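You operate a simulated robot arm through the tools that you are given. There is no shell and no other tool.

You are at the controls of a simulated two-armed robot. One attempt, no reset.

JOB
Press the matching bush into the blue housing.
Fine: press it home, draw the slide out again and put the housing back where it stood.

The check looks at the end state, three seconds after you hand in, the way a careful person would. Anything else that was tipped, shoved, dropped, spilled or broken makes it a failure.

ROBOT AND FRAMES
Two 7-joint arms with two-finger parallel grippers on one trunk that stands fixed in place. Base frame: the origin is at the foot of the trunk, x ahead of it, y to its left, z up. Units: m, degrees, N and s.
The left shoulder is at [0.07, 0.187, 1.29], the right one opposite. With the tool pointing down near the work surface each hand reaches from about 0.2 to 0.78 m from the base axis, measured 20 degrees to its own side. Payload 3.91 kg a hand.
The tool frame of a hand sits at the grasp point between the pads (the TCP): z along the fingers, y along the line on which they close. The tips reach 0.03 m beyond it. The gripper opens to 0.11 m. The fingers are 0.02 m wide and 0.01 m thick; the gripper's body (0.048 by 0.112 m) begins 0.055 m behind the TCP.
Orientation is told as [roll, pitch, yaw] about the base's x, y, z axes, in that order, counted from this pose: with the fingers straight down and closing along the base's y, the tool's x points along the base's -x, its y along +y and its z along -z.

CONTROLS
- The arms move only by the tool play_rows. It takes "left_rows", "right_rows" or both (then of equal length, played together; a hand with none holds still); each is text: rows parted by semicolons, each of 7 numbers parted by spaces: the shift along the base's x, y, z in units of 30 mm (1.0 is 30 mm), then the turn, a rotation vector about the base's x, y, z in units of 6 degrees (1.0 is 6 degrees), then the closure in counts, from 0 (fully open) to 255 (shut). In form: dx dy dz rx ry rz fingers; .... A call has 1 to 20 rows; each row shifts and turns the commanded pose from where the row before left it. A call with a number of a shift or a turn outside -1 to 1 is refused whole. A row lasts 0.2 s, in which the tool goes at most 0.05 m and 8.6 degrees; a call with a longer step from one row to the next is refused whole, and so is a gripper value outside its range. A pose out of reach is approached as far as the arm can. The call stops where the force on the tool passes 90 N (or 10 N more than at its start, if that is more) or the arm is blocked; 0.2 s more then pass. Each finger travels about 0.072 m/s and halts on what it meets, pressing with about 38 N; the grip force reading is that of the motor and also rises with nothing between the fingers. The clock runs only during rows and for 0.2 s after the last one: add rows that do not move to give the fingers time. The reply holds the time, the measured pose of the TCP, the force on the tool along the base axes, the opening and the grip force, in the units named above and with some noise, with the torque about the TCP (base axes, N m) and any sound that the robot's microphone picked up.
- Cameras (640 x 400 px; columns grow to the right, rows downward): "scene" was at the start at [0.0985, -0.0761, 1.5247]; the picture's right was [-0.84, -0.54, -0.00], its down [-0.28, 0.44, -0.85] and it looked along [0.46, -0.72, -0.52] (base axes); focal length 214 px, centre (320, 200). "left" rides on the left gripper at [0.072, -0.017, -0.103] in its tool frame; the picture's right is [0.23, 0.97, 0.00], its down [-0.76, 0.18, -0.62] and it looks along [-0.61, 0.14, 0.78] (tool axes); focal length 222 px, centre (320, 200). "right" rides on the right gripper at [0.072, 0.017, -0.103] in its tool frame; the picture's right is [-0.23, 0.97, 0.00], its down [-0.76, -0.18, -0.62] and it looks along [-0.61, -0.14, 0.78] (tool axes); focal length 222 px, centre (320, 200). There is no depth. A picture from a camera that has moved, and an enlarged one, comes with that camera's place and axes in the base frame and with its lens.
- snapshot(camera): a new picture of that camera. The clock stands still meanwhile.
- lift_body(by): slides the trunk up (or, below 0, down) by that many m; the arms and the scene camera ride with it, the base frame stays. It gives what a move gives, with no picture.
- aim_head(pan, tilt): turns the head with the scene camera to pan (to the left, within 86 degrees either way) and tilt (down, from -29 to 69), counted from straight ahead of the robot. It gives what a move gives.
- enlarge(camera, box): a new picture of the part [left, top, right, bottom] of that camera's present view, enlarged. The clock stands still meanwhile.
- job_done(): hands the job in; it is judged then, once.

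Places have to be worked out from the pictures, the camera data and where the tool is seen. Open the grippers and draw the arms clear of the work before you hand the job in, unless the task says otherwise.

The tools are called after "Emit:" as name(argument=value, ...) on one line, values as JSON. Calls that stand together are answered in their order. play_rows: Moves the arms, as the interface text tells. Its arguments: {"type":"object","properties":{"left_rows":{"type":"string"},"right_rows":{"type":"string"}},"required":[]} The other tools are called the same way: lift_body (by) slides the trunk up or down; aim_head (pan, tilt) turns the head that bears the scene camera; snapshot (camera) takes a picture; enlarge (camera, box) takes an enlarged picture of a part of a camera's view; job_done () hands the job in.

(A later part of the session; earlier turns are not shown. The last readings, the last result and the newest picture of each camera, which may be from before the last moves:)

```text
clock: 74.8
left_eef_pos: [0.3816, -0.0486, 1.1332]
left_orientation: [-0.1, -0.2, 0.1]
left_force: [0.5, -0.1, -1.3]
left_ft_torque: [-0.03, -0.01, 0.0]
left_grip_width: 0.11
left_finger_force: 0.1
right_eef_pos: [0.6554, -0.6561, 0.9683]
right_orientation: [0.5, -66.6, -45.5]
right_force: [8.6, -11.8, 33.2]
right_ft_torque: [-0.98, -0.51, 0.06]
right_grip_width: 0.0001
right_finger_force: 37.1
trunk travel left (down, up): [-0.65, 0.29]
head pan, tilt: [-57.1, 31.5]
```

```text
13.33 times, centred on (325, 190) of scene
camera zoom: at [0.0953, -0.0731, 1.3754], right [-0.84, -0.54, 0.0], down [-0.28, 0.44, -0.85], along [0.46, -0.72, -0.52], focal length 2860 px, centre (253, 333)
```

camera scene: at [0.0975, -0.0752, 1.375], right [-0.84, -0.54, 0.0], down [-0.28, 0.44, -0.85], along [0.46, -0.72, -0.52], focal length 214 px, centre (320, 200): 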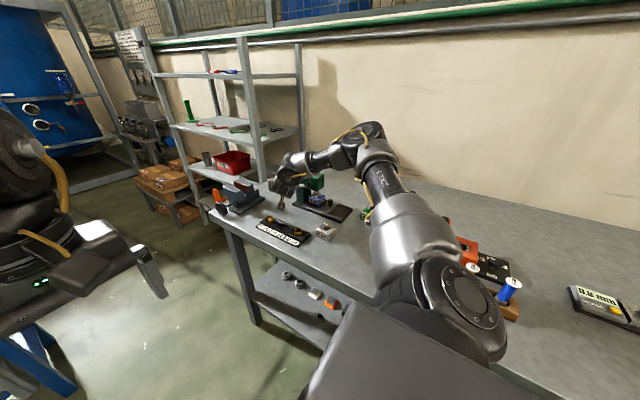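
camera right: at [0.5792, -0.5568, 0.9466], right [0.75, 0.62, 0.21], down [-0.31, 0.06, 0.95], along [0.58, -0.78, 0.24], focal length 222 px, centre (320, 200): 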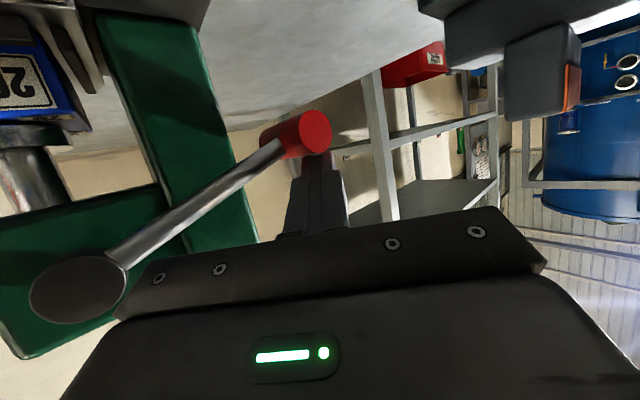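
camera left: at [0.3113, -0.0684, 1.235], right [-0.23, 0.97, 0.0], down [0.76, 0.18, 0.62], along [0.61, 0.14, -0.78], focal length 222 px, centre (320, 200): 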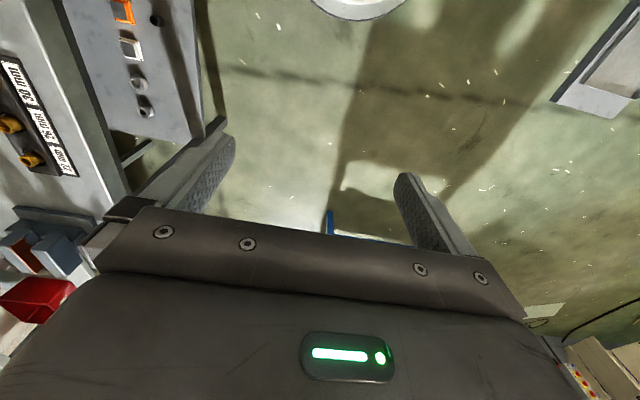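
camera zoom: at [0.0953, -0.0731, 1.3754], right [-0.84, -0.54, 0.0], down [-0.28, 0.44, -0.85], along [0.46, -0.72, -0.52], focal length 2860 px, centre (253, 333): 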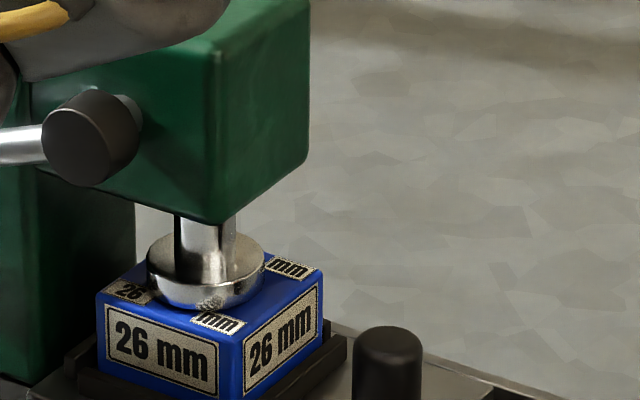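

33 N now; the disc looks seated on the housing face. I add more to make sure it is home.

Emit:
play_rows(right_rows="0 0 -0.1 0 0 0 255;0 0 -0.1 0 0 0 255;0 0 -0.06 0 0 0 255;0 0 0 0 0 0 255")

Emit:
enlarge(camera="scene", box=[310, 175, 340, 205])

Emit:
snapshot(camera="right")

```text
clock: 75.8
left_eef_pos: [0.3787, -0.0468, 1.1343]
left_orientation: [-0.2, -0.2, -0.1]
left_force: [0.1, -0.1, 0.7]
left_ft_torque: [0.03, 0.0, 0.0]
left_grip_width: 0.1098
left_finger_force: 0.0
right_eef_pos: [0.6542, -0.6554, 0.9655]
right_orientation: [0.9, -67.2, -46.1]
right_force: [9.5, -9.5, 48.1]
right_ft_torque: [-1.34, -0.7, 0.11]
right_grip_width: 0.0
right_finger_force: 37.6
trunk travel left (down, up): [-0.65, 0.29]
head pan, tilt: [-57.1, 31.5]
```

```text
13.33 times, centred on (325, 190) of scene
camera zoom: at [0.0934, -0.071, 1.3756], right [-0.84, -0.54, 0.0], down [-0.28, 0.44, -0.86], along [0.47, -0.72, -0.52], focal length 2860 px, centre (253, 333)
```

zoom: 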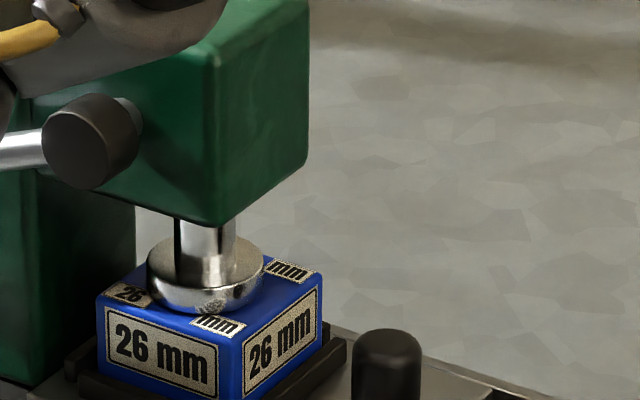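

```text
taken
camera right: at [0.5787, -0.5552, 0.9397], right [0.75, 0.62, 0.22], down [-0.33, 0.07, 0.94], along [0.57, -0.78, 0.26], focal length 222 px, centre (320, 200)
```

right: 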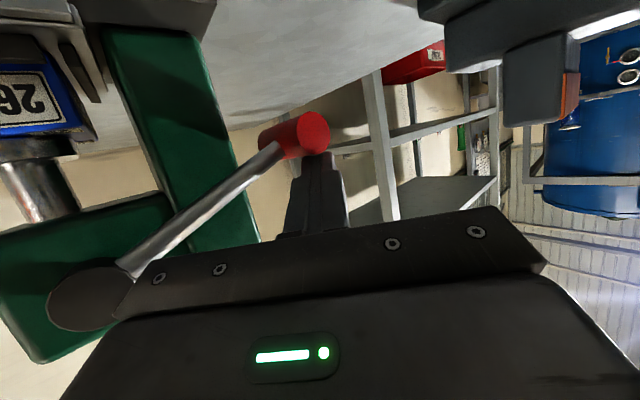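

The handle still yields a little as force grows. I press further up to about 70–80 N.

Emit:
play_rows(right_rows="0 0 -0.1 0 0 0 255;0 0 -0.1 0 0 0 255;0 0 -0.1 0 0 0 255;0 0 0 0 0 0 255")

Emit:
enlarge(camera="scene", box=[310, 175, 340, 205])

```text
clock: 76.8
left_eef_pos: [0.3769, -0.0461, 1.1354]
left_orientation: [-0.3, -0.5, 0.0]
left_force: [0.0, 0.5, -0.4]
left_ft_torque: [-0.01, 0.0, -0.01]
left_grip_width: 0.1099
left_finger_force: 0.1
right_eef_pos: [0.6546, -0.6546, 0.9649]
right_orientation: [1.8, -68.1, -47.1]
right_force: [8.9, -11.0, 65.3]
right_ft_torque: [-1.78, -0.89, 0.05]
right_grip_width: 0.0
right_finger_force: 37.3
trunk travel left (down, up): [-0.65, 0.29]
head pan, tilt: [-57.1, 31.5]
```

```text
13.33 times, centred on (325, 190) of scene
camera zoom: at [0.0905, -0.0682, 1.3761], right [-0.84, -0.54, 0.0], down [-0.28, 0.43, -0.86], along [0.47, -0.72, -0.52], focal length 2860 px, centre (253, 333)
```

zoom: 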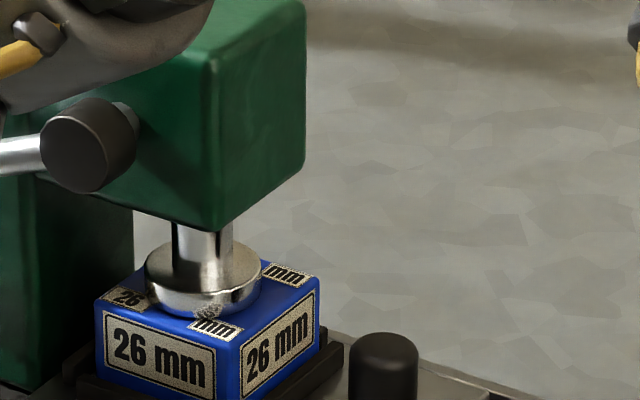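

Now stiff: 65 N with no more travel, disc flat on the housing. The bush is home. I unload slowly and see whether the lever follows.

Emit:
play_rows(right_rows="0 0 0.2 0 0 0 255;0 0 0.2 0 0 0 255;0 0 0.2 0 0 0 255;0 0 0.2 0 0 0 255;0 0 0.2 0 0 0 255;0 0 0 0 0 0 255")

Emit:
snapshot(camera="right")

Emit:
enlarge(camera="scene", box=[265, 165, 345, 225])

```text
clock: 78.2
left_eef_pos: [0.3832, -0.0497, 1.1322]
left_orientation: [-0.1, -0.1, 0.0]
left_force: [0.1, 0.3, -0.1]
left_ft_torque: [-0.03, -0.02, -0.03]
left_grip_width: 0.1101
left_finger_force: 0.1
right_eef_pos: [0.656, -0.6551, 0.9743]
right_orientation: [-0.5, -65.8, -44.5]
right_force: [4.5, 3.5, 5.6]
right_ft_torque: [-0.01, -0.12, 0.18]
right_grip_width: 0.0
right_finger_force: 38.0
trunk travel left (down, up): [-0.65, 0.29]
head pan, tilt: [-57.1, 31.5]
```

```text
taken
camera right: at [0.5788, -0.5564, 0.9502], right [0.75, 0.62, 0.2], down [-0.3, 0.06, 0.95], along [0.58, -0.78, 0.23], focal length 222 px, centre (320, 200)
```

right: 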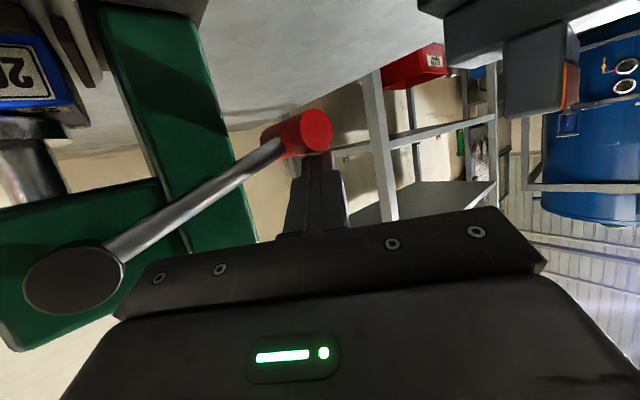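

```text
6.67 times, centred on (305, 195) of scene
camera zoom: at [0.0988, -0.0744, 1.3746], right [-0.84, -0.54, 0.0], down [-0.28, 0.44, -0.85], along [0.46, -0.72, -0.52], focal length 1430 px, centre (420, 233)
```

zoom: 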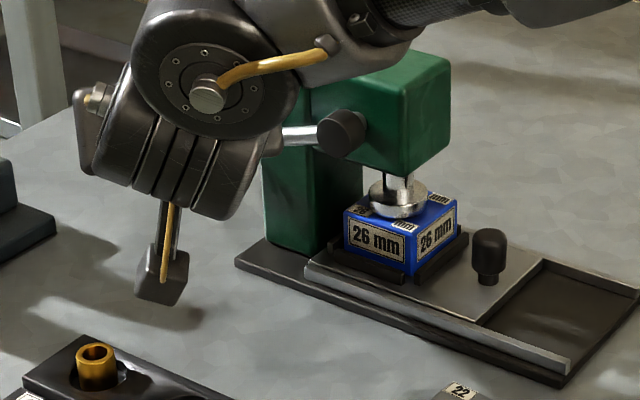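

The handle follows the fingers upward (return spring). I let it up gently.

Emit:
play_rows(right_rows="0 0 0.2 0 0 0 255;0 0 0.2 0 0 0 255;0 0 0.2 0 0 0 255;0 0 0.2 0 0 0 255;0 0 0.2 0 0 0 255;0 0 0.2 0 0 0 255;0 0 0 0 0 0 255")

Emit:
snapshot(camera="right")

Emit:
enlarge(camera="scene", box=[310, 170, 350, 210])

```text
clock: 79.8
left_eef_pos: [0.3834, -0.0504, 1.1314]
left_orientation: [0.0, 0.0, 0.0]
left_force: [0.3, -0.1, 0.2]
left_ft_torque: [0.02, 0.01, 0.03]
left_grip_width: 0.11
left_finger_force: 0.0
right_eef_pos: [0.6567, -0.6575, 1.0114]
right_orientation: [0.0, -66.0, -45.0]
right_force: [-0.2, 1.2, 1.1]
right_ft_torque: [0.0, 0.0, 0.06]
right_grip_width: 0.0002
right_finger_force: 37.4
trunk travel left (down, up): [-0.65, 0.29]
head pan, tilt: [-57.1, 31.5]
```

```text
taken
camera right: at [0.5795, -0.5571, 0.9874], right [0.75, 0.62, 0.21], down [-0.31, 0.06, 0.95], along [0.58, -0.78, 0.24], focal length 222 px, centre (320, 200)
```

right: 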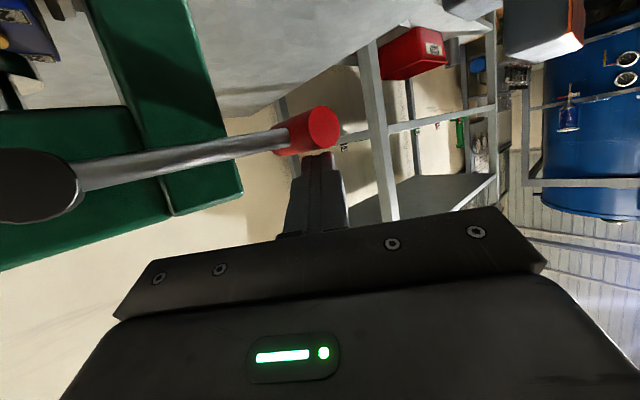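

```text
10.00 times, centred on (330, 190) of scene
camera zoom: at [0.0984, -0.0759, 1.3748], right [-0.84, -0.54, 0.0], down [-0.28, 0.44, -0.85], along [0.46, -0.72, -0.52], focal length 2145 px, centre (220, 300)
```

zoom: 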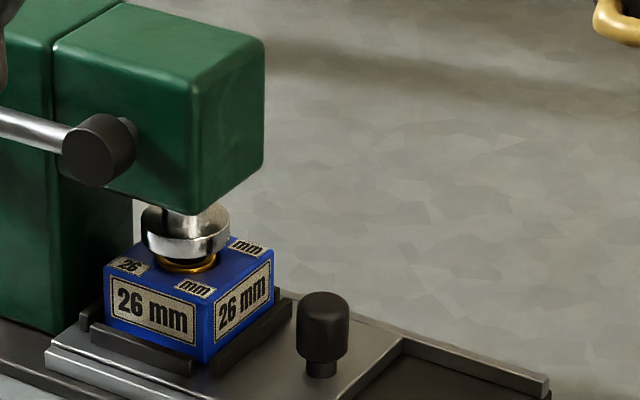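

The lever returns. I continue letting it up until it rests, then look at the bush.

Emit:
play_rows(right_rows="0 0 0.2 0 0 0 255;0 0 0.2 0 0 0 255;0 0 0.2 0 0 0 255;-0.05 0 0.2 0 0 0 255;-0.05 0 0.2 0 0 0 255;-0.05 0 0.2 0 0 0 255;0 0 0.3 0 0 0 255;0 0 0.4 0 0 0 255;0 0 0.6 0 0 0 255;0 0 0 0 0 0 255")

Emit:
snapshot(camera="right")

Emit:
enlarge(camera="scene", box=[310, 170, 350, 210])

```text
clock: 82.0
left_eef_pos: [0.3837, -0.0521, 1.1325]
left_orientation: [0.1, -0.1, -0.1]
left_force: [-0.2, -0.4, -0.9]
left_ft_torque: [0.02, 0.0, 0.01]
left_grip_width: 0.1099
left_finger_force: 0.0
right_eef_pos: [0.6528, -0.6571, 1.086]
right_orientation: [0.1, -65.9, -45.1]
right_force: [0.0, 0.7, -0.1]
right_ft_torque: [0.04, -0.02, 0.01]
right_grip_width: 0.0
right_finger_force: 37.1
trunk travel left (down, up): [-0.65, 0.29]
head pan, tilt: [-57.1, 31.5]
```

```text
taken
camera right: at [0.5758, -0.5578, 1.0621], right [0.75, 0.62, 0.21], down [-0.31, 0.06, 0.95], along [0.58, -0.78, 0.24], focal length 222 px, centre (320, 200)
```

right: 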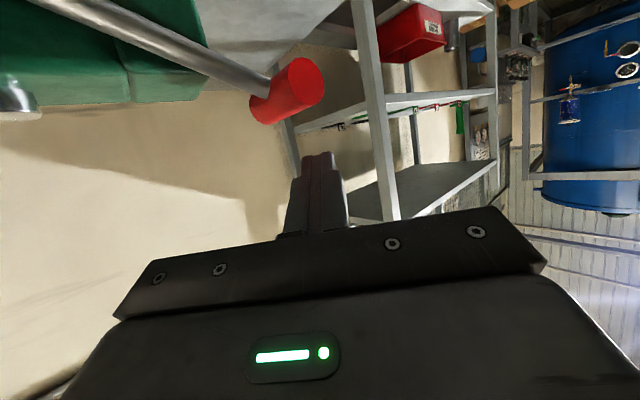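

```text
10.00 times, centred on (330, 190) of scene
camera zoom: at [0.0989, -0.0766, 1.3747], right [-0.84, -0.54, 0.0], down [-0.28, 0.44, -0.85], along [0.46, -0.72, -0.52], focal length 2145 px, centre (220, 300)
```

zoom: 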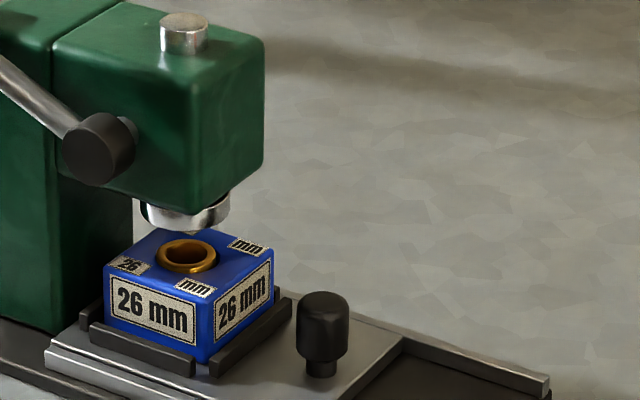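

The lever is back up and the bush looks almost flush. I zoom in as far as possible to judge whether it is fully home.

Emit:
enlarge(camera="scene", box=[318, 188, 342, 206])

```text
16.00 times, centred on (330, 197) of scene
camera zoom: at [0.0989, -0.0766, 1.3747], right [-0.84, -0.54, 0.0], down [-0.28, 0.44, -0.85], along [0.46, -0.72, -0.52], focal length 3432 px, centre (160, 248)
```

zoom: 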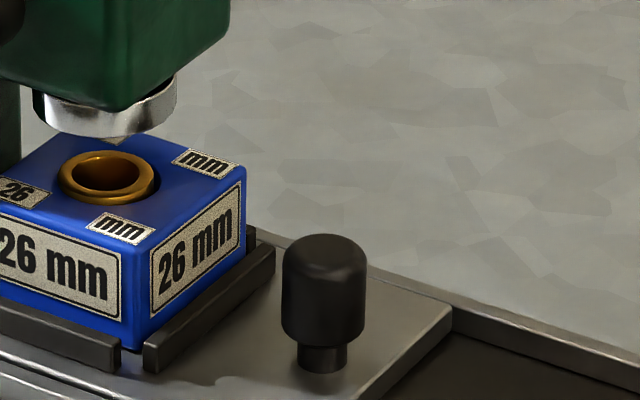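

The bush still stands about 2 mm proud, and while pressing the disc seemed to end roughly 1 mm above flush. I press a second time, harder and with dwell, to make sure it's home.

Emit:
play_rows(right_rows="0.02 0 -0.4 0 0 0 255;0.02 0 -0.4 0 0 0 255;0.02 0 -0.3 0 0 0 255;0.02 0 -0.3 0 0 0 255;0.02 0 -0.3 0 0 0 255;0 0 -0.3 0 0 0 255;0 0 -0.3 0 0 0 255;0 0 -0.3 0 0 0 255;0 0 -0.3 0 0 0 255;0 0 -0.3 0 0 0 255;0 0 -0.3 0 0 0 255;0 0 -0.2 0 0 0 255;0 0 0 0 0 0 255")

Emit:
enlarge(camera="scene", box=[318, 183, 342, 206])

```text
clock: 84.8
left_eef_pos: [0.3831, -0.051, 1.1317]
left_orientation: [0.0, 0.0, 0.0]
left_force: [-0.2, -0.3, -0.6]
left_ft_torque: [-0.02, -0.01, 0.03]
left_grip_width: 0.11
left_finger_force: 0.1
right_eef_pos: [0.6552, -0.658, 0.9763]
right_orientation: [0.1, -66.0, -45.0]
right_force: [-1.5, -0.2, 2.0]
right_ft_torque: [-0.07, -0.01, 0.0]
right_grip_width: 0.0001
right_finger_force: 37.1
trunk travel left (down, up): [-0.65, 0.29]
head pan, tilt: [-57.1, 31.5]
```

```text
16.00 times, centred on (330, 194) of scene
camera zoom: at [0.0981, -0.0761, 1.3748], right [-0.84, -0.54, 0.0], down [-0.28, 0.44, -0.85], along [0.46, -0.72, -0.52], focal length 3432 px, centre (160, 288)
```

zoom: 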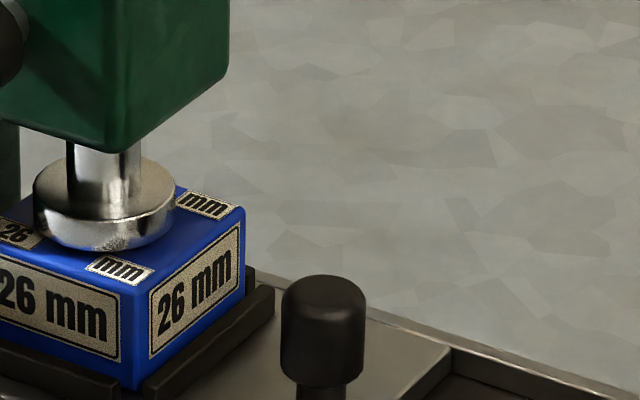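

Disc ≈3–4 mm above the face, free so far. I press on in steps and record where resistance begins.

Emit:
play_rows(right_rows="0 0 -0.1 0 0 0 255;0 0 0 0 0 0 255")

Emit:
play_rows(right_rows="0 0 -0.1 0 0 0 255;0 0 0 0 0 0 255")

Emit:
play_rows(right_rows="0 0 -0.1 0 0 0 255;0 0 0 0 0 0 255")

Emit:
enlarge(camera="scene", box=[318, 183, 342, 206])

```text
clock: 85.3
left_eef_pos: [0.3829, -0.0508, 1.1325]
left_orientation: [0.1, -0.1, 0.0]
left_force: [-0.1, 0.1, -0.4]
left_ft_torque: [-0.02, -0.01, 0.01]
left_grip_width: 0.1097
left_finger_force: 0.0
right_eef_pos: [0.6557, -0.656, 0.9746]
right_orientation: [0.2, -66.1, -45.2]
right_force: [-1.2, -1.8, 6.0]
right_ft_torque: [-0.17, -0.04, -0.05]
right_grip_width: 0.0
right_finger_force: 37.4
trunk travel left (down, up): [-0.65, 0.29]
head pan, tilt: [-57.1, 31.5]
```

```text
clock: 86.0
left_eef_pos: [0.3824, -0.0507, 1.133]
left_orientation: [0.1, -0.1, 0.0]
left_force: [0.1, -1.2, 0.4]
left_ft_torque: [0.0, 0.01, 0.01]
left_grip_width: 0.1101
left_finger_force: 0.2
right_eef_pos: [0.6543, -0.6564, 0.9729]
right_orientation: [0.3, -66.1, -45.3]
right_force: [1.7, -5.1, 14.3]
right_ft_torque: [-0.39, -0.23, -0.04]
right_grip_width: 0.0
right_finger_force: 37.8
trunk travel left (down, up): [-0.65, 0.29]
head pan, tilt: [-57.1, 31.5]
```

```text
clock: 86.5
left_eef_pos: [0.3817, -0.0503, 1.1336]
left_orientation: [-0.1, -0.1, 0.0]
left_force: [0.4, 0.2, 0.9]
left_ft_torque: [0.01, 0.03, 0.0]
left_grip_width: 0.11
left_finger_force: 0.1
right_eef_pos: [0.6531, -0.6567, 0.971]
right_orientation: [0.4, -66.4, -45.5]
right_force: [5.6, -10.0, 22.8]
right_ft_torque: [-0.71, -0.4, -0.03]
right_grip_width: 0.0001
right_finger_force: 37.0
trunk travel left (down, up): [-0.65, 0.29]
head pan, tilt: [-57.1, 31.5]
```

```text
16.00 times, centred on (330, 194) of scene
camera zoom: at [0.0961, -0.0744, 1.3752], right [-0.84, -0.54, 0.0], down [-0.28, 0.44, -0.85], along [0.46, -0.72, -0.52], focal length 3432 px, centre (160, 288)
```

zoom: 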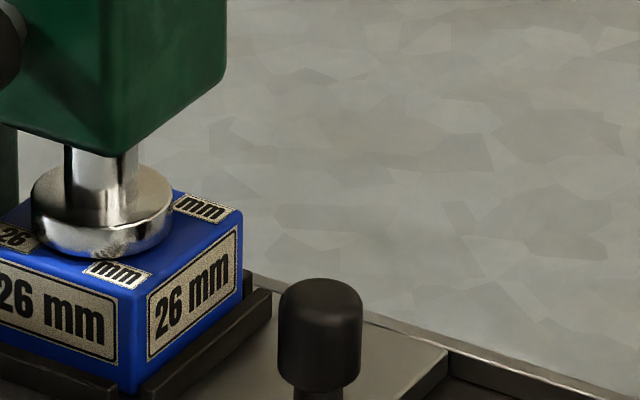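

Resistance starts at the same place as before, so the first press had already reached this stop. I press once up to ~85 N with dwell to be certain.

Emit:
play_rows(right_rows="0 0 -0.15 0 0 0 255;0 0 -0.15 0 0 0 255;0 0 -0.15 0 0 0 255;0 0 -0.15 0 0 0 255;0 0 -0.15 0 0 0 255;0 0 0 0 0 0 255;0 0 0 0 0 0 255")

Emit:
enlarge(camera="scene", box=[318, 183, 342, 206])

```text
clock: 88.2
left_eef_pos: [0.3759, -0.0451, 1.1346]
left_orientation: [-0.4, -0.4, -0.1]
left_force: [0.9, 0.0, 0.1]
left_ft_torque: [0.04, -0.01, -0.01]
left_grip_width: 0.11
left_finger_force: 0.0
right_eef_pos: [0.6529, -0.6544, 0.9653]
right_orientation: [1.8, -68.2, -47.2]
right_force: [6.8, -15.4, 70.7]
right_ft_torque: [-1.94, -0.94, -0.07]
right_grip_width: 0.0002
right_finger_force: 37.6
trunk travel left (down, up): [-0.65, 0.29]
head pan, tilt: [-57.1, 31.5]
```

```text
16.00 times, centred on (330, 194) of scene
camera zoom: at [0.0893, -0.0683, 1.3761], right [-0.84, -0.54, 0.0], down [-0.28, 0.43, -0.86], along [0.47, -0.72, -0.51], focal length 3432 px, centre (160, 288)
```

zoom: 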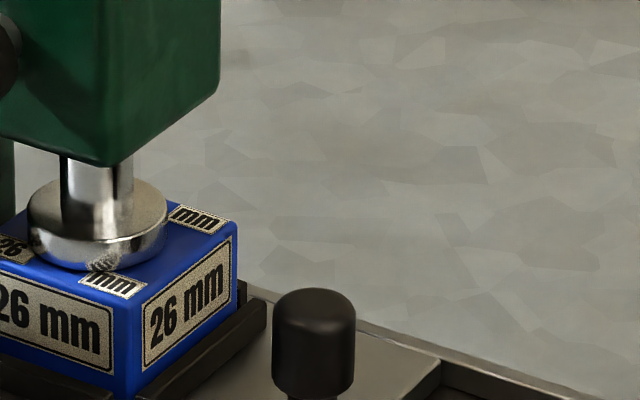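

Same stop at 70 N: firmly home. I unload and let the lever up again, then look at the bush closely.

Emit:
play_rows(right_rows="0 0 0.3 0 0 0 255;0 0 0.3 0 0 0 255;0 0 0.2 0 0 0 255;0 0 0.2 0 0 0 255;0 0 0.2 0 0 0 255;0 0 0.2 0 0 0 255;0 0 0.2 0 0 0 255;0 0 0.3 0 0 0 255;0 0 0.3 0 0 0 255;0 0 0.3 0 0 0 255;0 0 0.3 0 0 0 255;-0.05 0 0.3 0 0 0 255;-0.05 0 0.3 0 0 0 255;-0.05 0 0.3 0 0 0 255;0 0 0.4 0 0 0 255;0 0 0.5 0 0 0 255;0 0 0.5 0 0 0 255;0 0 0.5 0 0 0 255;0 0 0 0 0 0 255")

Emit:
enlarge(camera="scene", box=[318, 183, 342, 206])

Emit:
snapshot(camera="right")

```text
clock: 92.2
left_eef_pos: [0.3851, -0.0521, 1.1321]
left_orientation: [0.0, 0.0, 0.0]
left_force: [0.2, -0.2, -0.6]
left_ft_torque: [0.0, -0.03, 0.04]
left_grip_width: 0.1101
left_finger_force: 0.1
right_eef_pos: [0.6497, -0.6566, 1.112]
right_orientation: [0.1, -66.0, -44.9]
right_force: [0.9, -0.2, -0.3]
right_ft_torque: [-0.02, 0.01, -0.01]
right_grip_width: 0.0
right_finger_force: 37.7
trunk travel left (down, up): [-0.65, 0.29]
head pan, tilt: [-57.1, 31.5]
```

```text
16.00 times, centred on (330, 194) of scene
camera zoom: at [0.0988, -0.0768, 1.3747], right [-0.84, -0.54, 0.0], down [-0.28, 0.44, -0.85], along [0.46, -0.72, -0.52], focal length 3432 px, centre (160, 288)
```

zoom: 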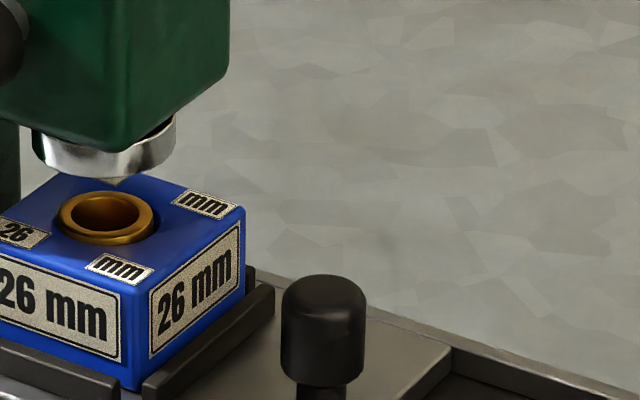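

```text
taken
camera right: at [0.5736, -0.5581, 1.0875], right [0.75, 0.62, 0.21], down [-0.31, 0.06, 0.95], along [0.58, -0.78, 0.24], focal length 222 px, centre (320, 200)
```

right: 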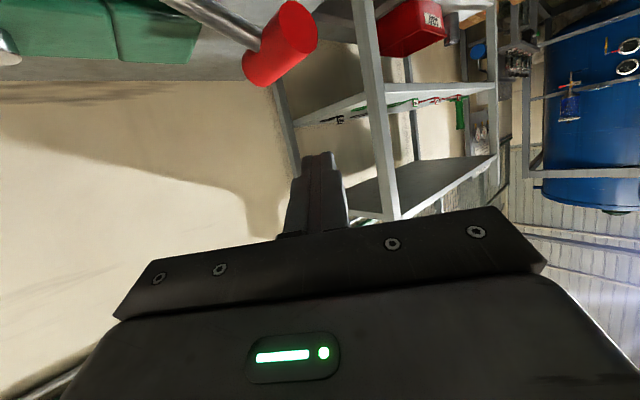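

The bush is at the machine's firm stop, level in the housing. Now I bring the hand back: away from the lever while undoing yaw, then undoing pitch to −15°.

Emit:
play_rows(right_rows="-0.6 0 0.2 0 0 0 255;-0.9 0 0.2 0 0 0.9 255;-0.9 0 0.2 0 0 0.9 255;-0.9 0 0 0 0 0.9 255;-0.9 0 0 0 0 0.9 255;-0.9 0 0 0 0 0.9 255;-0.9 0 0 0 0 1 255;-0.8 0 0 0 0 1 255;0 0 0 0 0 1 255;0 0 0 0 0 0 255")

Emit:
snapshot(camera="scene")

```text
clock: 94.3
left_eef_pos: [0.3837, -0.0517, 1.1325]
left_orientation: [0.0, -0.1, -0.1]
left_force: [-0.1, 0.3, 0.6]
left_ft_torque: [-0.03, -0.01, 0.02]
left_grip_width: 0.1102
left_finger_force: 0.0
right_eef_pos: [0.4447, -0.6578, 1.131]
right_orientation: [0.0, -66.0, 0.1]
right_force: [-0.2, -0.6, -0.4]
right_ft_torque: [0.01, 0.0, 0.0]
right_grip_width: 0.0
right_finger_force: 37.9
trunk travel left (down, up): [-0.65, 0.29]
head pan, tilt: [-57.1, 31.5]
```

```text
taken
camera scene: at [0.0982, -0.0765, 1.3748], right [-0.84, -0.54, 0.0], down [-0.28, 0.44, -0.85], along [0.46, -0.72, -0.52], focal length 214 px, centre (320, 200)
```

scene: 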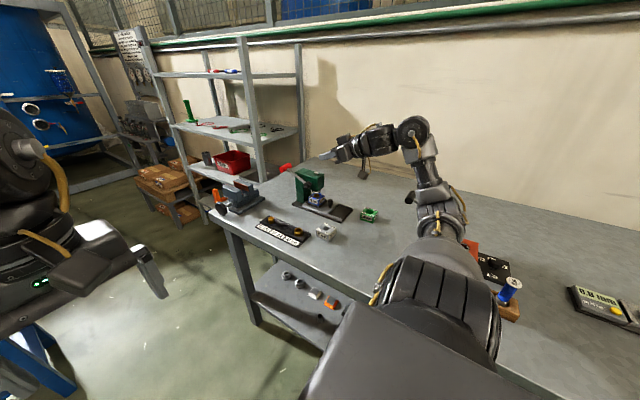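

Now I undo the pitch to −15°, open the fingers to 60 mm and go to the pre-grasp point above the knob.

Emit:
play_rows(right_rows="0 0 0 0 0.95 0 255;0 0 0 0 0.95 0 200;0 0 0 0 0.95 0 116;0 0 0 0 0.95 0 116;0 0 0 0 0.95 0 116;0 -0.4 0 0 0.95 0 116;0 -0.5 -0.5 0 0.95 0 116;0 -0.5 -0.7 0 0.95 0 116;0 -0.5 -0.9 0 0.9 0 116;0 -0.5 -0.9 0 0 0 116;0 0 -0.9 0 0 0 116;0 0 0 0 0 0 116")

Emit:
snapshot(camera="right")

Emit:
enlarge(camera="scene", box=[290, 150, 390, 225])

```text
clock: 97.0
left_eef_pos: [0.3843, -0.0513, 1.1327]
left_orientation: [0.0, 0.0, 0.0]
left_force: [0.1, -0.1, -0.3]
left_ft_torque: [-0.02, 0.01, 0.04]
left_grip_width: 0.11
left_finger_force: 0.0
right_eef_pos: [0.3943, -0.6462, 0.9904]
right_orientation: [0.4, -38.7, -0.2]
right_force: [-0.6, -0.2, -0.8]
right_ft_torque: [-0.02, -0.01, 0.01]
right_grip_width: 0.06
right_finger_force: 0.1
right hand out of reach, approached as far as the arm can: row 4, 5, 6, 7, 8, 9
trunk travel left (down, up): [-0.65, 0.29]
head pan, tilt: [-57.1, 31.5]
```

```text
taken
camera right: at [0.2713, -0.6297, 1.026], right [0.17, 0.97, 0.15], down [0.2, -0.18, 0.96], along [0.96, -0.14, -0.23], focal length 222 px, centre (320, 200)
```

right: 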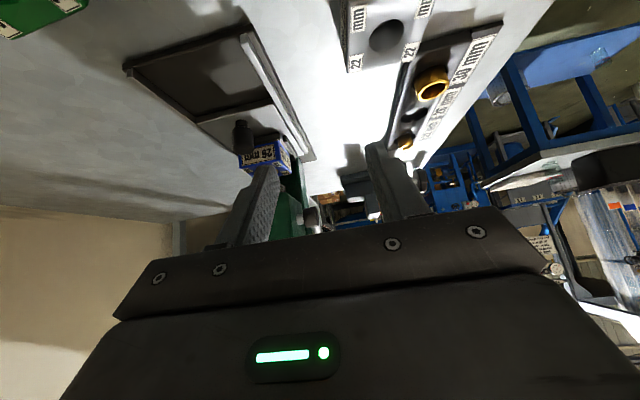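

```text
5.33 times, centred on (340, 188) of scene
camera zoom: at [0.0986, -0.0759, 1.3748], right [-0.84, -0.54, 0.0], down [-0.28, 0.44, -0.85], along [0.46, -0.72, -0.52], focal length 1144 px, centre (213, 267)
```

zoom: 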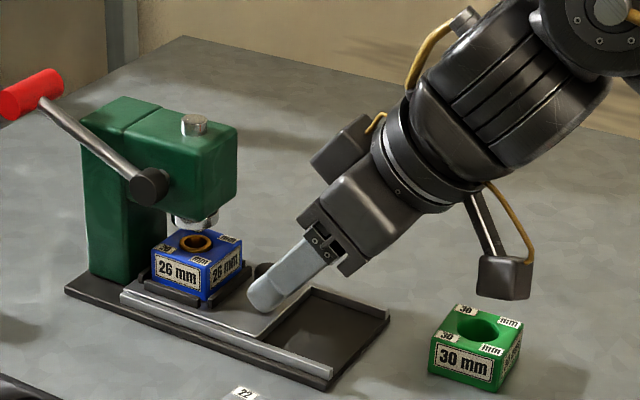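

The pitch stopped at −39° (different elbow branch). I check the whole arm before deciding how to continue.

Emit:
snapshot(camera="scene")

```text
taken
camera scene: at [0.0986, -0.0759, 1.3748], right [-0.84, -0.54, 0.0], down [-0.28, 0.44, -0.85], along [0.46, -0.72, -0.52], focal length 214 px, centre (320, 200)
```

scene: 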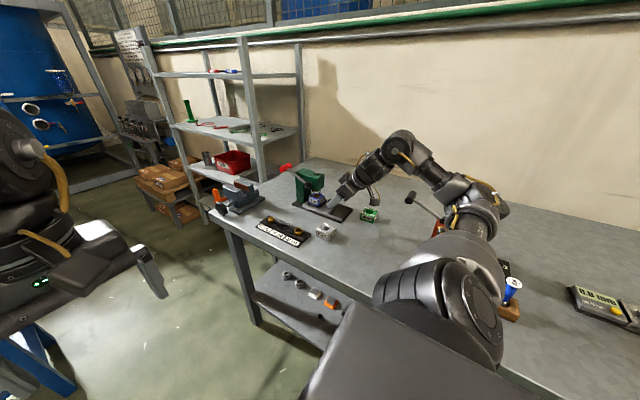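

The elbow is still well above the bench. I raise the hand to where pitching worked before (≈(0.42, -0.57, 1.12)) and unpitch there.

Emit:
play_rows(right_rows="0 0 0.9 0 0 0 116;0 0.5 0.9 0 0 0 116;0.3 0.7 0.9 0 0 0 116;0.3 0.7 0.9 0 0 0 116;0.3 0.7 0.7 0 0 0 116;0 0 0 0 0.9 0 116;0 0 0 0 0.9 0 116;0 0 0 0 0.9 0 116;0 0 0 0 0.9 0 116;0 0 0 0 0.9 0 116;0 0 0 0 0.9 0 116;0 0 0 0 0.9 0 116;0 0 0 0 0 0 116")

Emit:
snapshot(camera="scene")

```text
clock: 99.8
left_eef_pos: [0.384, -0.0506, 1.1322]
left_orientation: [0.0, 0.0, 0.0]
left_force: [-0.5, -0.2, 0.3]
left_ft_torque: [-0.02, -0.01, -0.01]
left_grip_width: 0.11
left_finger_force: 0.0
right_eef_pos: [0.406, -0.5712, 1.0517]
right_orientation: [0.7, -39.3, -0.1]
right_force: [-1.0, -0.5, -0.5]
right_ft_torque: [0.01, 0.0, -0.01]
right_grip_width: 0.0602
right_finger_force: 0.0
right hand out of reach, approached as far as the arm can: row 3, 4, 5, 6, 7, 8, 9, 10, 11, 12
trunk travel left (down, up): [-0.65, 0.29]
head pan, tilt: [-57.1, 31.5]
```

```text
taken
camera scene: at [0.0985, -0.0766, 1.3747], right [-0.84, -0.54, 0.0], down [-0.28, 0.44, -0.85], along [0.46, -0.72, -0.52], focal length 214 px, centre (320, 200)
```

scene: 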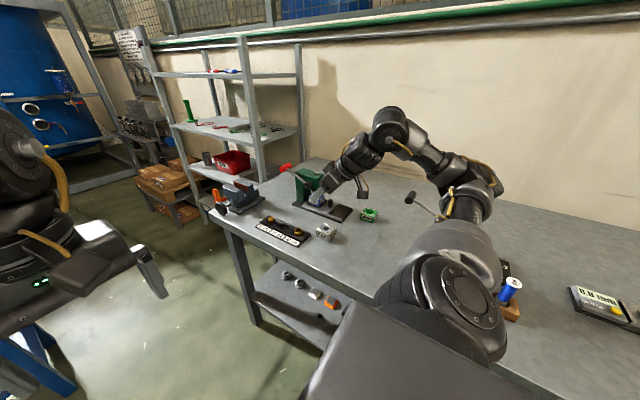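

I back off from that limit by pitching forward again, go higher and closer to the body, and unpitch there.

Emit:
play_rows(right_rows="0 0 0 0 -1 0 116;0 0 0 0 -1 0 116;0 0 0.3 0 -1 0 116;0 0 0.6 0 -1 0 116;-0.3 0.5 0.8 0 0 0 116;-0.3 0.6 0.8 0 0 0 116;-0.3 0.6 0.8 0 0 0 116;-0.3 0.6 0.8 0 0 0 116;0 0 0.8 0 0 0 116;0 0 0 0 0.9 0 116;0 0 0 0 0.9 0 116;0 0 0 0 0.9 0 116;0 0 0 0 0.9 0 116;0 0 0 0 0.9 0 116;0 0 0 0 0 0 116")

Emit:
snapshot(camera="scene")

```text
clock: 103.0
left_eef_pos: [0.3838, -0.0521, 1.1325]
left_orientation: [0.0, 0.0, 0.1]
left_force: [0.1, 0.3, 0.0]
left_ft_torque: [0.02, 0.01, 0.01]
left_grip_width: 0.1098
left_finger_force: 0.0
right_eef_pos: [0.3559, -0.529, 1.0487]
right_orientation: [1.3, -42.6, -0.1]
right_force: [-1.2, -0.5, 0.7]
right_ft_torque: [0.01, 0.0, -0.01]
right_grip_width: 0.0601
right_finger_force: 0.1
right hand out of reach, approached as far as the arm can: row 9, 10, 11, 12, 13, 14
trunk travel left (down, up): [-0.65, 0.29]
head pan, tilt: [-57.1, 31.5]
```

```text
taken
camera scene: at [0.0984, -0.0768, 1.3747], right [-0.84, -0.54, 0.0], down [-0.28, 0.44, -0.85], along [0.46, -0.72, -0.52], focal length 214 px, centre (320, 200)
```

scene: 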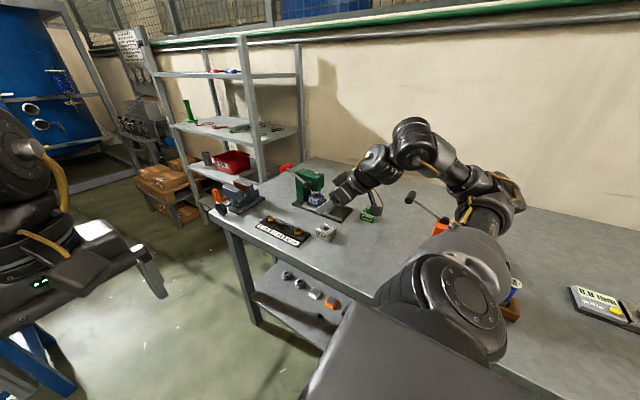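

The wrist flexes too far with the elbow low. In the azimuth −45° posture the elbow rode high, so I go back to that, unpitch there, and only then undo the yaw.

Emit:
play_rows(right_rows="0 0 0 0 -1 0 116;0 0 0 0 -1 0 116;0 0 0 0 -1 0 116;0 0 0 0 -1 0 116;0.4 -0.5 0.2 0 0 -0.5 116;0.4 -0.5 0.2 0 0 -1 116;0.4 -0.5 0.2 0 0 -1 116;0.4 -0.5 0.2 0 0 -1 116;0.4 -0.5 0.2 0 0 -1 116;0.4 -0.6 0.2 0 0 -1 116;0.4 -0.6 0.2 0 0 -1 116;0.4 -0.6 0.2 0 0 -1 116;0 0 0 0 0 0 116")

Emit:
snapshot(camera="scene")

```text
clock: 105.8
left_eef_pos: [0.3842, -0.0507, 1.1323]
left_orientation: [0.1, 0.0, -0.1]
left_force: [-0.4, 0.0, 0.2]
left_ft_torque: [0.02, -0.01, 0.02]
left_grip_width: 0.1099
left_finger_force: 0.1
right_eef_pos: [0.4393, -0.6399, 1.092]
right_orientation: [1.5, -66.6, -39.2]
right_force: [0.1, 0.6, -0.4]
right_ft_torque: [-0.01, -0.04, -0.01]
right_grip_width: 0.0602
right_finger_force: 0.0
right hand out of reach, approached as far as the arm can: row 12
trunk travel left (down, up): [-0.65, 0.29]
head pan, tilt: [-57.1, 31.5]
```

```text
taken
camera scene: at [0.0987, -0.0768, 1.3747], right [-0.84, -0.54, 0.0], down [-0.28, 0.44, -0.85], along [0.46, -0.72, -0.52], focal length 214 px, centre (320, 200)
```

scene: 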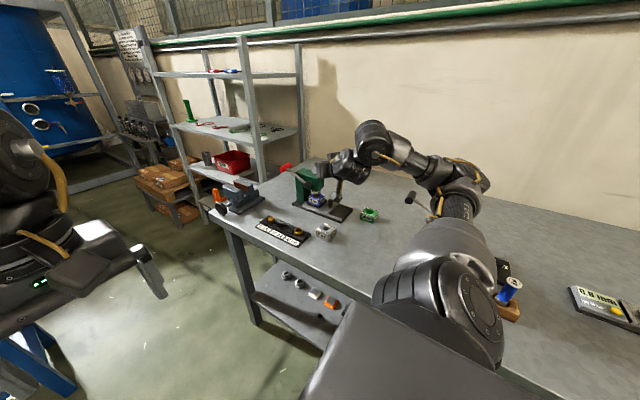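

The elbow is still low. Raising the trunk back 0.15 m will put the elbow above the wrist, as it was at the beginning when tool-down worked.

Emit:
lift_body(by=0.15)

Emit:
play_rows(right_rows="0 0 -0.9 0 0 0.8 116;0 0 -0.9 0 0 0.9 116;0 0 -0.9 0 0 0.9 116;0 0 -0.9 0 0 0.9 116;0 0 -0.9 0 0 0.9 116;0 0 0 0 0 0.9 116;0 0 0 0 0 0.9 116;0 0 0 0 0 0 116")

Emit:
snapshot(camera="scene")

```text
clock: 107.5
left_eef_pos: [0.384, -0.0509, 1.2818]
left_orientation: [0.1, 0.1, 0.1]
left_force: [0.6, -0.3, -1.1]
left_ft_torque: [0.0, 0.0, 0.01]
left_grip_width: 0.1101
left_finger_force: 0.1
right_eef_pos: [0.4377, -0.6397, 1.2404]
right_orientation: [1.4, -66.5, -39.2]
right_force: [-0.6, 0.2, 0.2]
right_ft_torque: [-0.01, -0.02, 0.0]
right_grip_width: 0.0599
right_finger_force: 0.1
trunk travel left (down, up): [-0.8, 0.14]
head pan, tilt: [-57.1, 31.5]
```

```text
clock: 109.3
left_eef_pos: [0.3825, -0.0518, 1.2823]
left_orientation: [0.1, 0.0, 0.0]
left_force: [0.7, 0.0, 0.2]
left_ft_torque: [-0.01, 0.04, 0.02]
left_grip_width: 0.1098
left_finger_force: 0.0
right_eef_pos: [0.4385, -0.6397, 1.1046]
right_orientation: [1.4, -66.6, -2.0]
right_force: [0.5, -0.1, -0.2]
right_ft_torque: [0.0, 0.03, -0.01]
right_grip_width: 0.0601
right_finger_force: 0.0
trunk travel left (down, up): [-0.8, 0.14]
head pan, tilt: [-57.1, 31.5]
```

```text
taken
camera scene: at [0.0986, -0.0768, 1.5247], right [-0.84, -0.54, 0.0], down [-0.28, 0.44, -0.85], along [0.46, -0.72, -0.52], focal length 214 px, centre (320, 200)
```

scene: 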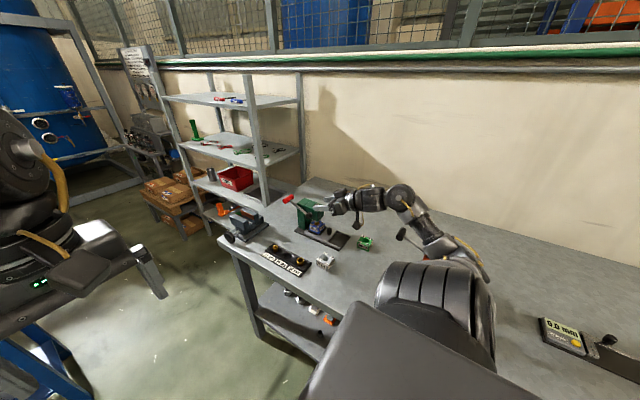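

The elbow hangs low because the arm is folded. I extend the hand outward (clear of the lever, y≈-0.48), where the arm is straighter, so I can unpitch there.

Emit:
play_rows(right_rows="0 0.9 0.2 0 0 0.2 116;0 0.9 0.2 0 0 0.15 116;0.3 0.9 0.2 0 0 0 116;0.6 0.9 0.2 0 0 0 116;0.9 0.9 0 0 0 0 116;0.9 0.8 0 0 0 0 116;0.9 0 0 0 0 0 116;0.9 0 0 0 0 0 116;0.9 0 0 0 0 0 116;0.9 0 0 0 0 0 116;0.9 0 0 0 0 0 116;0.9 0 0 0 0 0 116;0.9 0 0 0 0 0 116;0.9 0 0 0 0 0 116;0 0 0 0 0 0 116")

Emit:
snapshot(camera="scene")

```text
clock: 112.5
left_eef_pos: [0.3832, -0.0511, 1.2819]
left_orientation: [-0.1, 0.1, 0.0]
left_force: [0.2, -0.4, 0.2]
left_ft_torque: [0.05, -0.01, -0.04]
left_grip_width: 0.1101
left_finger_force: 0.1
right_eef_pos: [0.735, -0.4808, 1.13]
right_orientation: [1.4, -66.6, 0.1]
right_force: [-0.6, -0.4, 0.8]
right_ft_torque: [0.02, 0.01, -0.05]
right_grip_width: 0.0601
right_finger_force: 0.1
trunk travel left (down, up): [-0.8, 0.14]
head pan, tilt: [-57.1, 31.5]
```

```text
taken
camera scene: at [0.0979, -0.0768, 1.5248], right [-0.84, -0.54, 0.0], down [-0.28, 0.44, -0.85], along [0.46, -0.72, -0.52], focal length 214 px, centre (320, 200)
```

scene: 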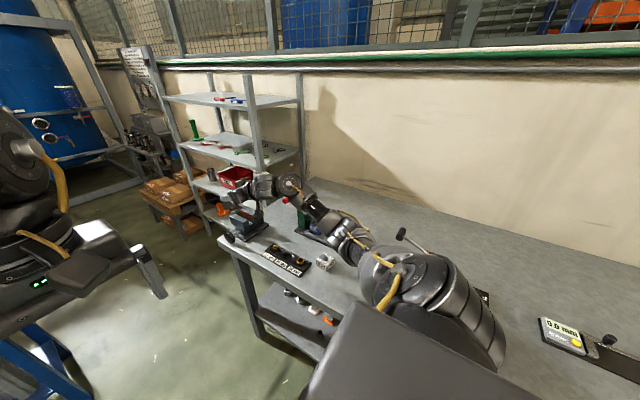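

Extended now. I unpitch while letting the TCP come back and down so the wrist stays far out.

Emit:
play_rows(right_rows="0 0 -0.4 0 1 0 116;-0.1 0 -0.4 0 1 0 116;-0.2 0 -0.4 0 1 0 116;-0.3 0 -0.3 0 1 0 116;-0.4 0 -0.3 0 1 0 116;-0.5 0 -0.3 0 1 0 116;-0.6 0 -0.2 0 1 0 116;-0.6 0 -0.2 0 1 0 116;-0.6 0 -0.1 0 1 0 116;-0.6 0 0 0 1 0 116;-0.6 0 0 0 1 0 116;0 0 0 0 0 0 116")

Emit:
snapshot(camera="scene")

```text
clock: 115.1
left_eef_pos: [0.3829, -0.0513, 1.2825]
left_orientation: [0.1, 0.1, 0.0]
left_force: [-0.6, -0.4, 0.9]
left_ft_torque: [-0.01, -0.01, 0.03]
left_grip_width: 0.11
left_finger_force: 0.0
right_eef_pos: [0.6002, -0.4818, 1.053]
right_orientation: [1.5, -0.5, 0.0]
right_force: [-0.1, 0.2, 0.3]
right_ft_torque: [0.01, -0.01, 0.0]
right_grip_width: 0.0599
right_finger_force: 0.0
trunk travel left (down, up): [-0.8, 0.14]
head pan, tilt: [-57.1, 31.5]
```

```text
taken
camera scene: at [0.0986, -0.0771, 1.5247], right [-0.84, -0.54, 0.0], down [-0.28, 0.44, -0.85], along [0.46, -0.72, -0.52], focal length 214 px, centre (320, 200)
```

scene: 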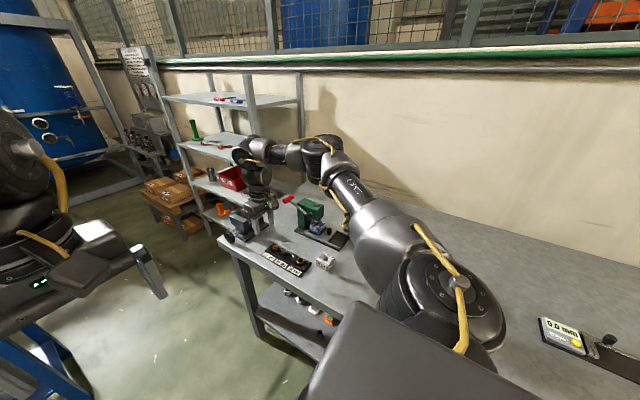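

Tool-down achieved with the elbow high again. I correct the small roll and travel back to above the knob with 15° tilt.

Emit:
play_rows(right_rows="-0.8 0 0 -0.25 0 0 116;-0.9 0 0 0 0 0 116;-0.9 0 0 0 0 0 116;-0.9 -0.3 0 0 0 0 116;-0.9 -0.9 0 0 0 0 116;-0.4 -0.9 0 0 0 0 116;0 -0.9 0 0 -0.5 0 116;0 -0.9 0 0 -0.5 0 116;0 -0.9 0 0 -0.5 0 116;0 -0.9 0 0 -0.5 0 116;0 -0.9 0 0 -0.4 0 116;0 -0.9 0 0 0 0 116;0 -0.8 0 0 0 0 116;0 0 0 0 0 0 116")

Emit:
snapshot(camera="right")

Emit:
snapshot(camera="scene")

```text
clock: 118.1
left_eef_pos: [0.3831, -0.0517, 1.2828]
left_orientation: [-0.1, 0.0, 0.0]
left_force: [-0.9, -0.2, -0.2]
left_ft_torque: [-0.03, 0.0, -0.02]
left_grip_width: 0.11
left_finger_force: 0.0
right_eef_pos: [0.4567, -0.7309, 1.0518]
right_orientation: [0.0, -15.0, 0.1]
right_force: [0.1, -1.0, -0.6]
right_ft_torque: [-0.02, -0.04, 0.0]
right_grip_width: 0.0597
right_finger_force: 0.1
trunk travel left (down, up): [-0.8, 0.14]
head pan, tilt: [-57.1, 31.5]
```

```text
taken
camera right: at [0.359, -0.7136, 1.1336], right [0.22, 0.97, 0.06], down [0.57, -0.18, 0.8], along [0.79, -0.14, -0.6], focal length 222 px, centre (320, 200)
```

right: 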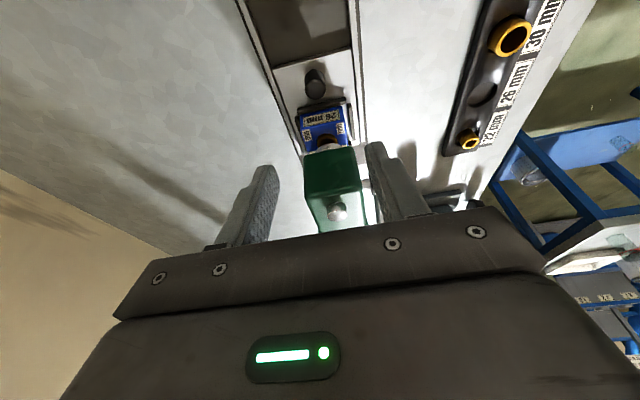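

```text
taken
camera scene: at [0.0981, -0.0766, 1.5248], right [-0.84, -0.54, 0.0], down [-0.28, 0.44, -0.85], along [0.46, -0.72, -0.52], focal length 214 px, centre (320, 200)
```

scene: 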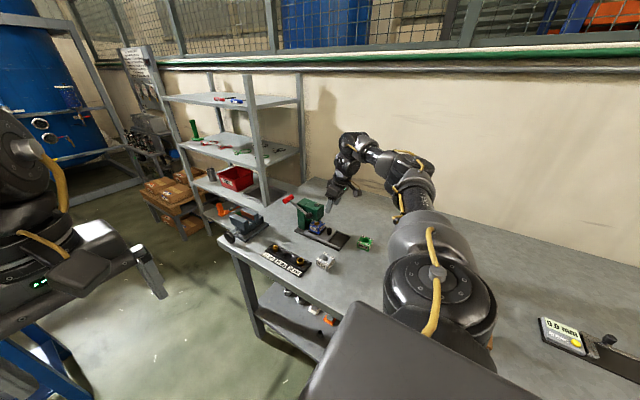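

I'm above the knob with the right tilt. I descend straddling it, to the same pose as before (0.470, -0.730, 0.917).

Emit:
play_rows(right_rows="-0.1 0.02 -0.9 0 0 0 116;0 0 -0.9 0 0 0 116;0 0 -0.9 0 0 0 116;0 0 -0.7 0 0 0 116;0.25 0 -0.6 0 0 0 116;0.28 0 -0.48 0 0 0 116;0 0 0 0 0 0 116")

Emit:
enlarge(camera="right", box=[230, 50, 410, 230])

Emit:
enlarge(camera="scene", box=[280, 180, 380, 260])

```text
clock: 119.7
left_eef_pos: [0.3825, -0.0518, 1.2827]
left_orientation: [0.1, 0.1, 0.0]
left_force: [0.1, -0.7, -0.1]
left_ft_torque: [-0.02, -0.03, 0.01]
left_grip_width: 0.11
left_finger_force: 0.1
right_eef_pos: [0.4691, -0.7296, 0.9179]
right_orientation: [0.1, -15.0, 0.1]
right_force: [0.4, -0.3, 0.1]
right_ft_torque: [0.03, 0.03, 0.0]
right_grip_width: 0.06
right_finger_force: 0.1
trunk travel left (down, up): [-0.8, 0.14]
head pan, tilt: [-57.1, 31.5]
```

```text
2.22 times, centred on (320, 140) of right
camera zoom: at [0.3719, -0.7124, 0.9981], right [0.22, 0.97, 0.06], down [0.57, -0.18, 0.8], along [0.79, -0.14, -0.6], focal length 494 px, centre (320, 333)
```

zoom: 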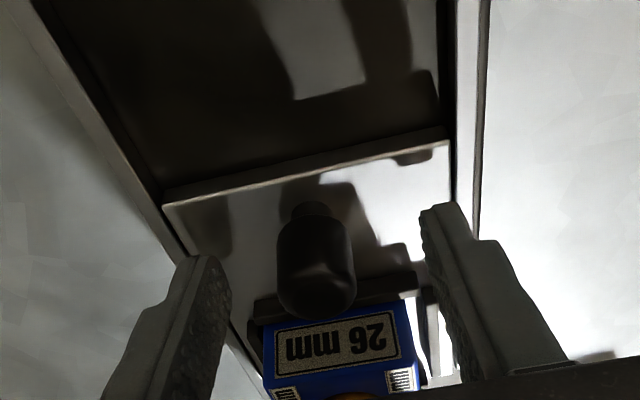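

```text
5.00 times, centred on (330, 220) of scene
camera zoom: at [0.0979, -0.0767, 1.5248], right [-0.84, -0.54, 0.0], down [-0.28, 0.44, -0.85], along [0.46, -0.72, -0.52], focal length 1072 px, centre (270, 100)
```

zoom: 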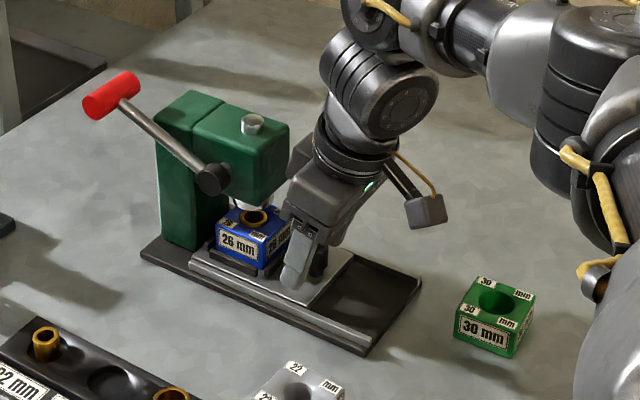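

Same relative picture as before. I close on the knob and draw the slide out along −x.

Emit:
play_rows(right_rows="0 0 0 0 0 0 200;0 0 0 0 0 0 255;0 0 0 0 0 0 255;0 0 0 0 0 0 255;-0.1 0 0 0 0 0 255;-0.25 0 0 0 0 0 255;-0.35 0 0 0 0 0 255;-0.4 0 0 0 0 0 255;-0.4 0 0 0 0 0 255;-0.4 0 0 0 0 0 255;-0.4 0 0 0 0 0 255;-0.3 0 0 0 0 0 255;-0.2 0 0 0 0 0 255;-0.1 0 0 0 0 0 255;0 0 0 0 0 0 255")

Emit:
enlarge(camera="scene", box=[280, 180, 380, 260])

```text
clock: 122.9
left_eef_pos: [0.3831, -0.0527, 1.2832]
left_orientation: [0.1, 0.0, 0.0]
left_force: [0.6, -0.1, -0.3]
left_ft_torque: [0.01, 0.01, 0.03]
left_grip_width: 0.1099
left_finger_force: 0.1
right_eef_pos: [0.3821, -0.7296, 0.9175]
right_orientation: [0.0, -15.0, 0.0]
right_force: [1.2, -8.2, 3.8]
right_ft_torque: [0.23, -0.23, -0.04]
right_grip_width: 0.0213
right_finger_force: 45.0
trunk travel left (down, up): [-0.8, 0.14]
head pan, tilt: [-57.1, 31.5]
```

```text
5.00 times, centred on (330, 220) of scene
camera zoom: at [0.0984, -0.0779, 1.5247], right [-0.84, -0.54, 0.0], down [-0.28, 0.44, -0.85], along [0.46, -0.72, -0.52], focal length 1072 px, centre (270, 100)
```

zoom: 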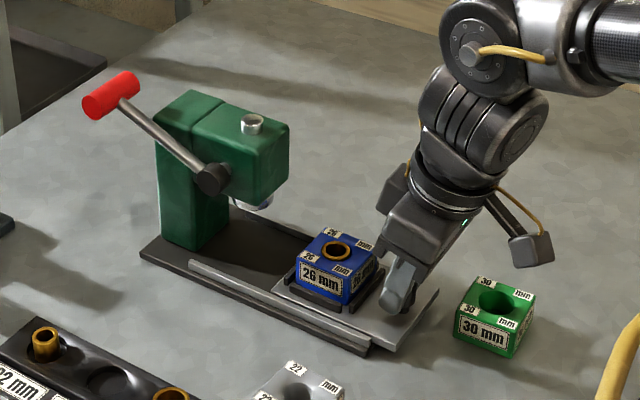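

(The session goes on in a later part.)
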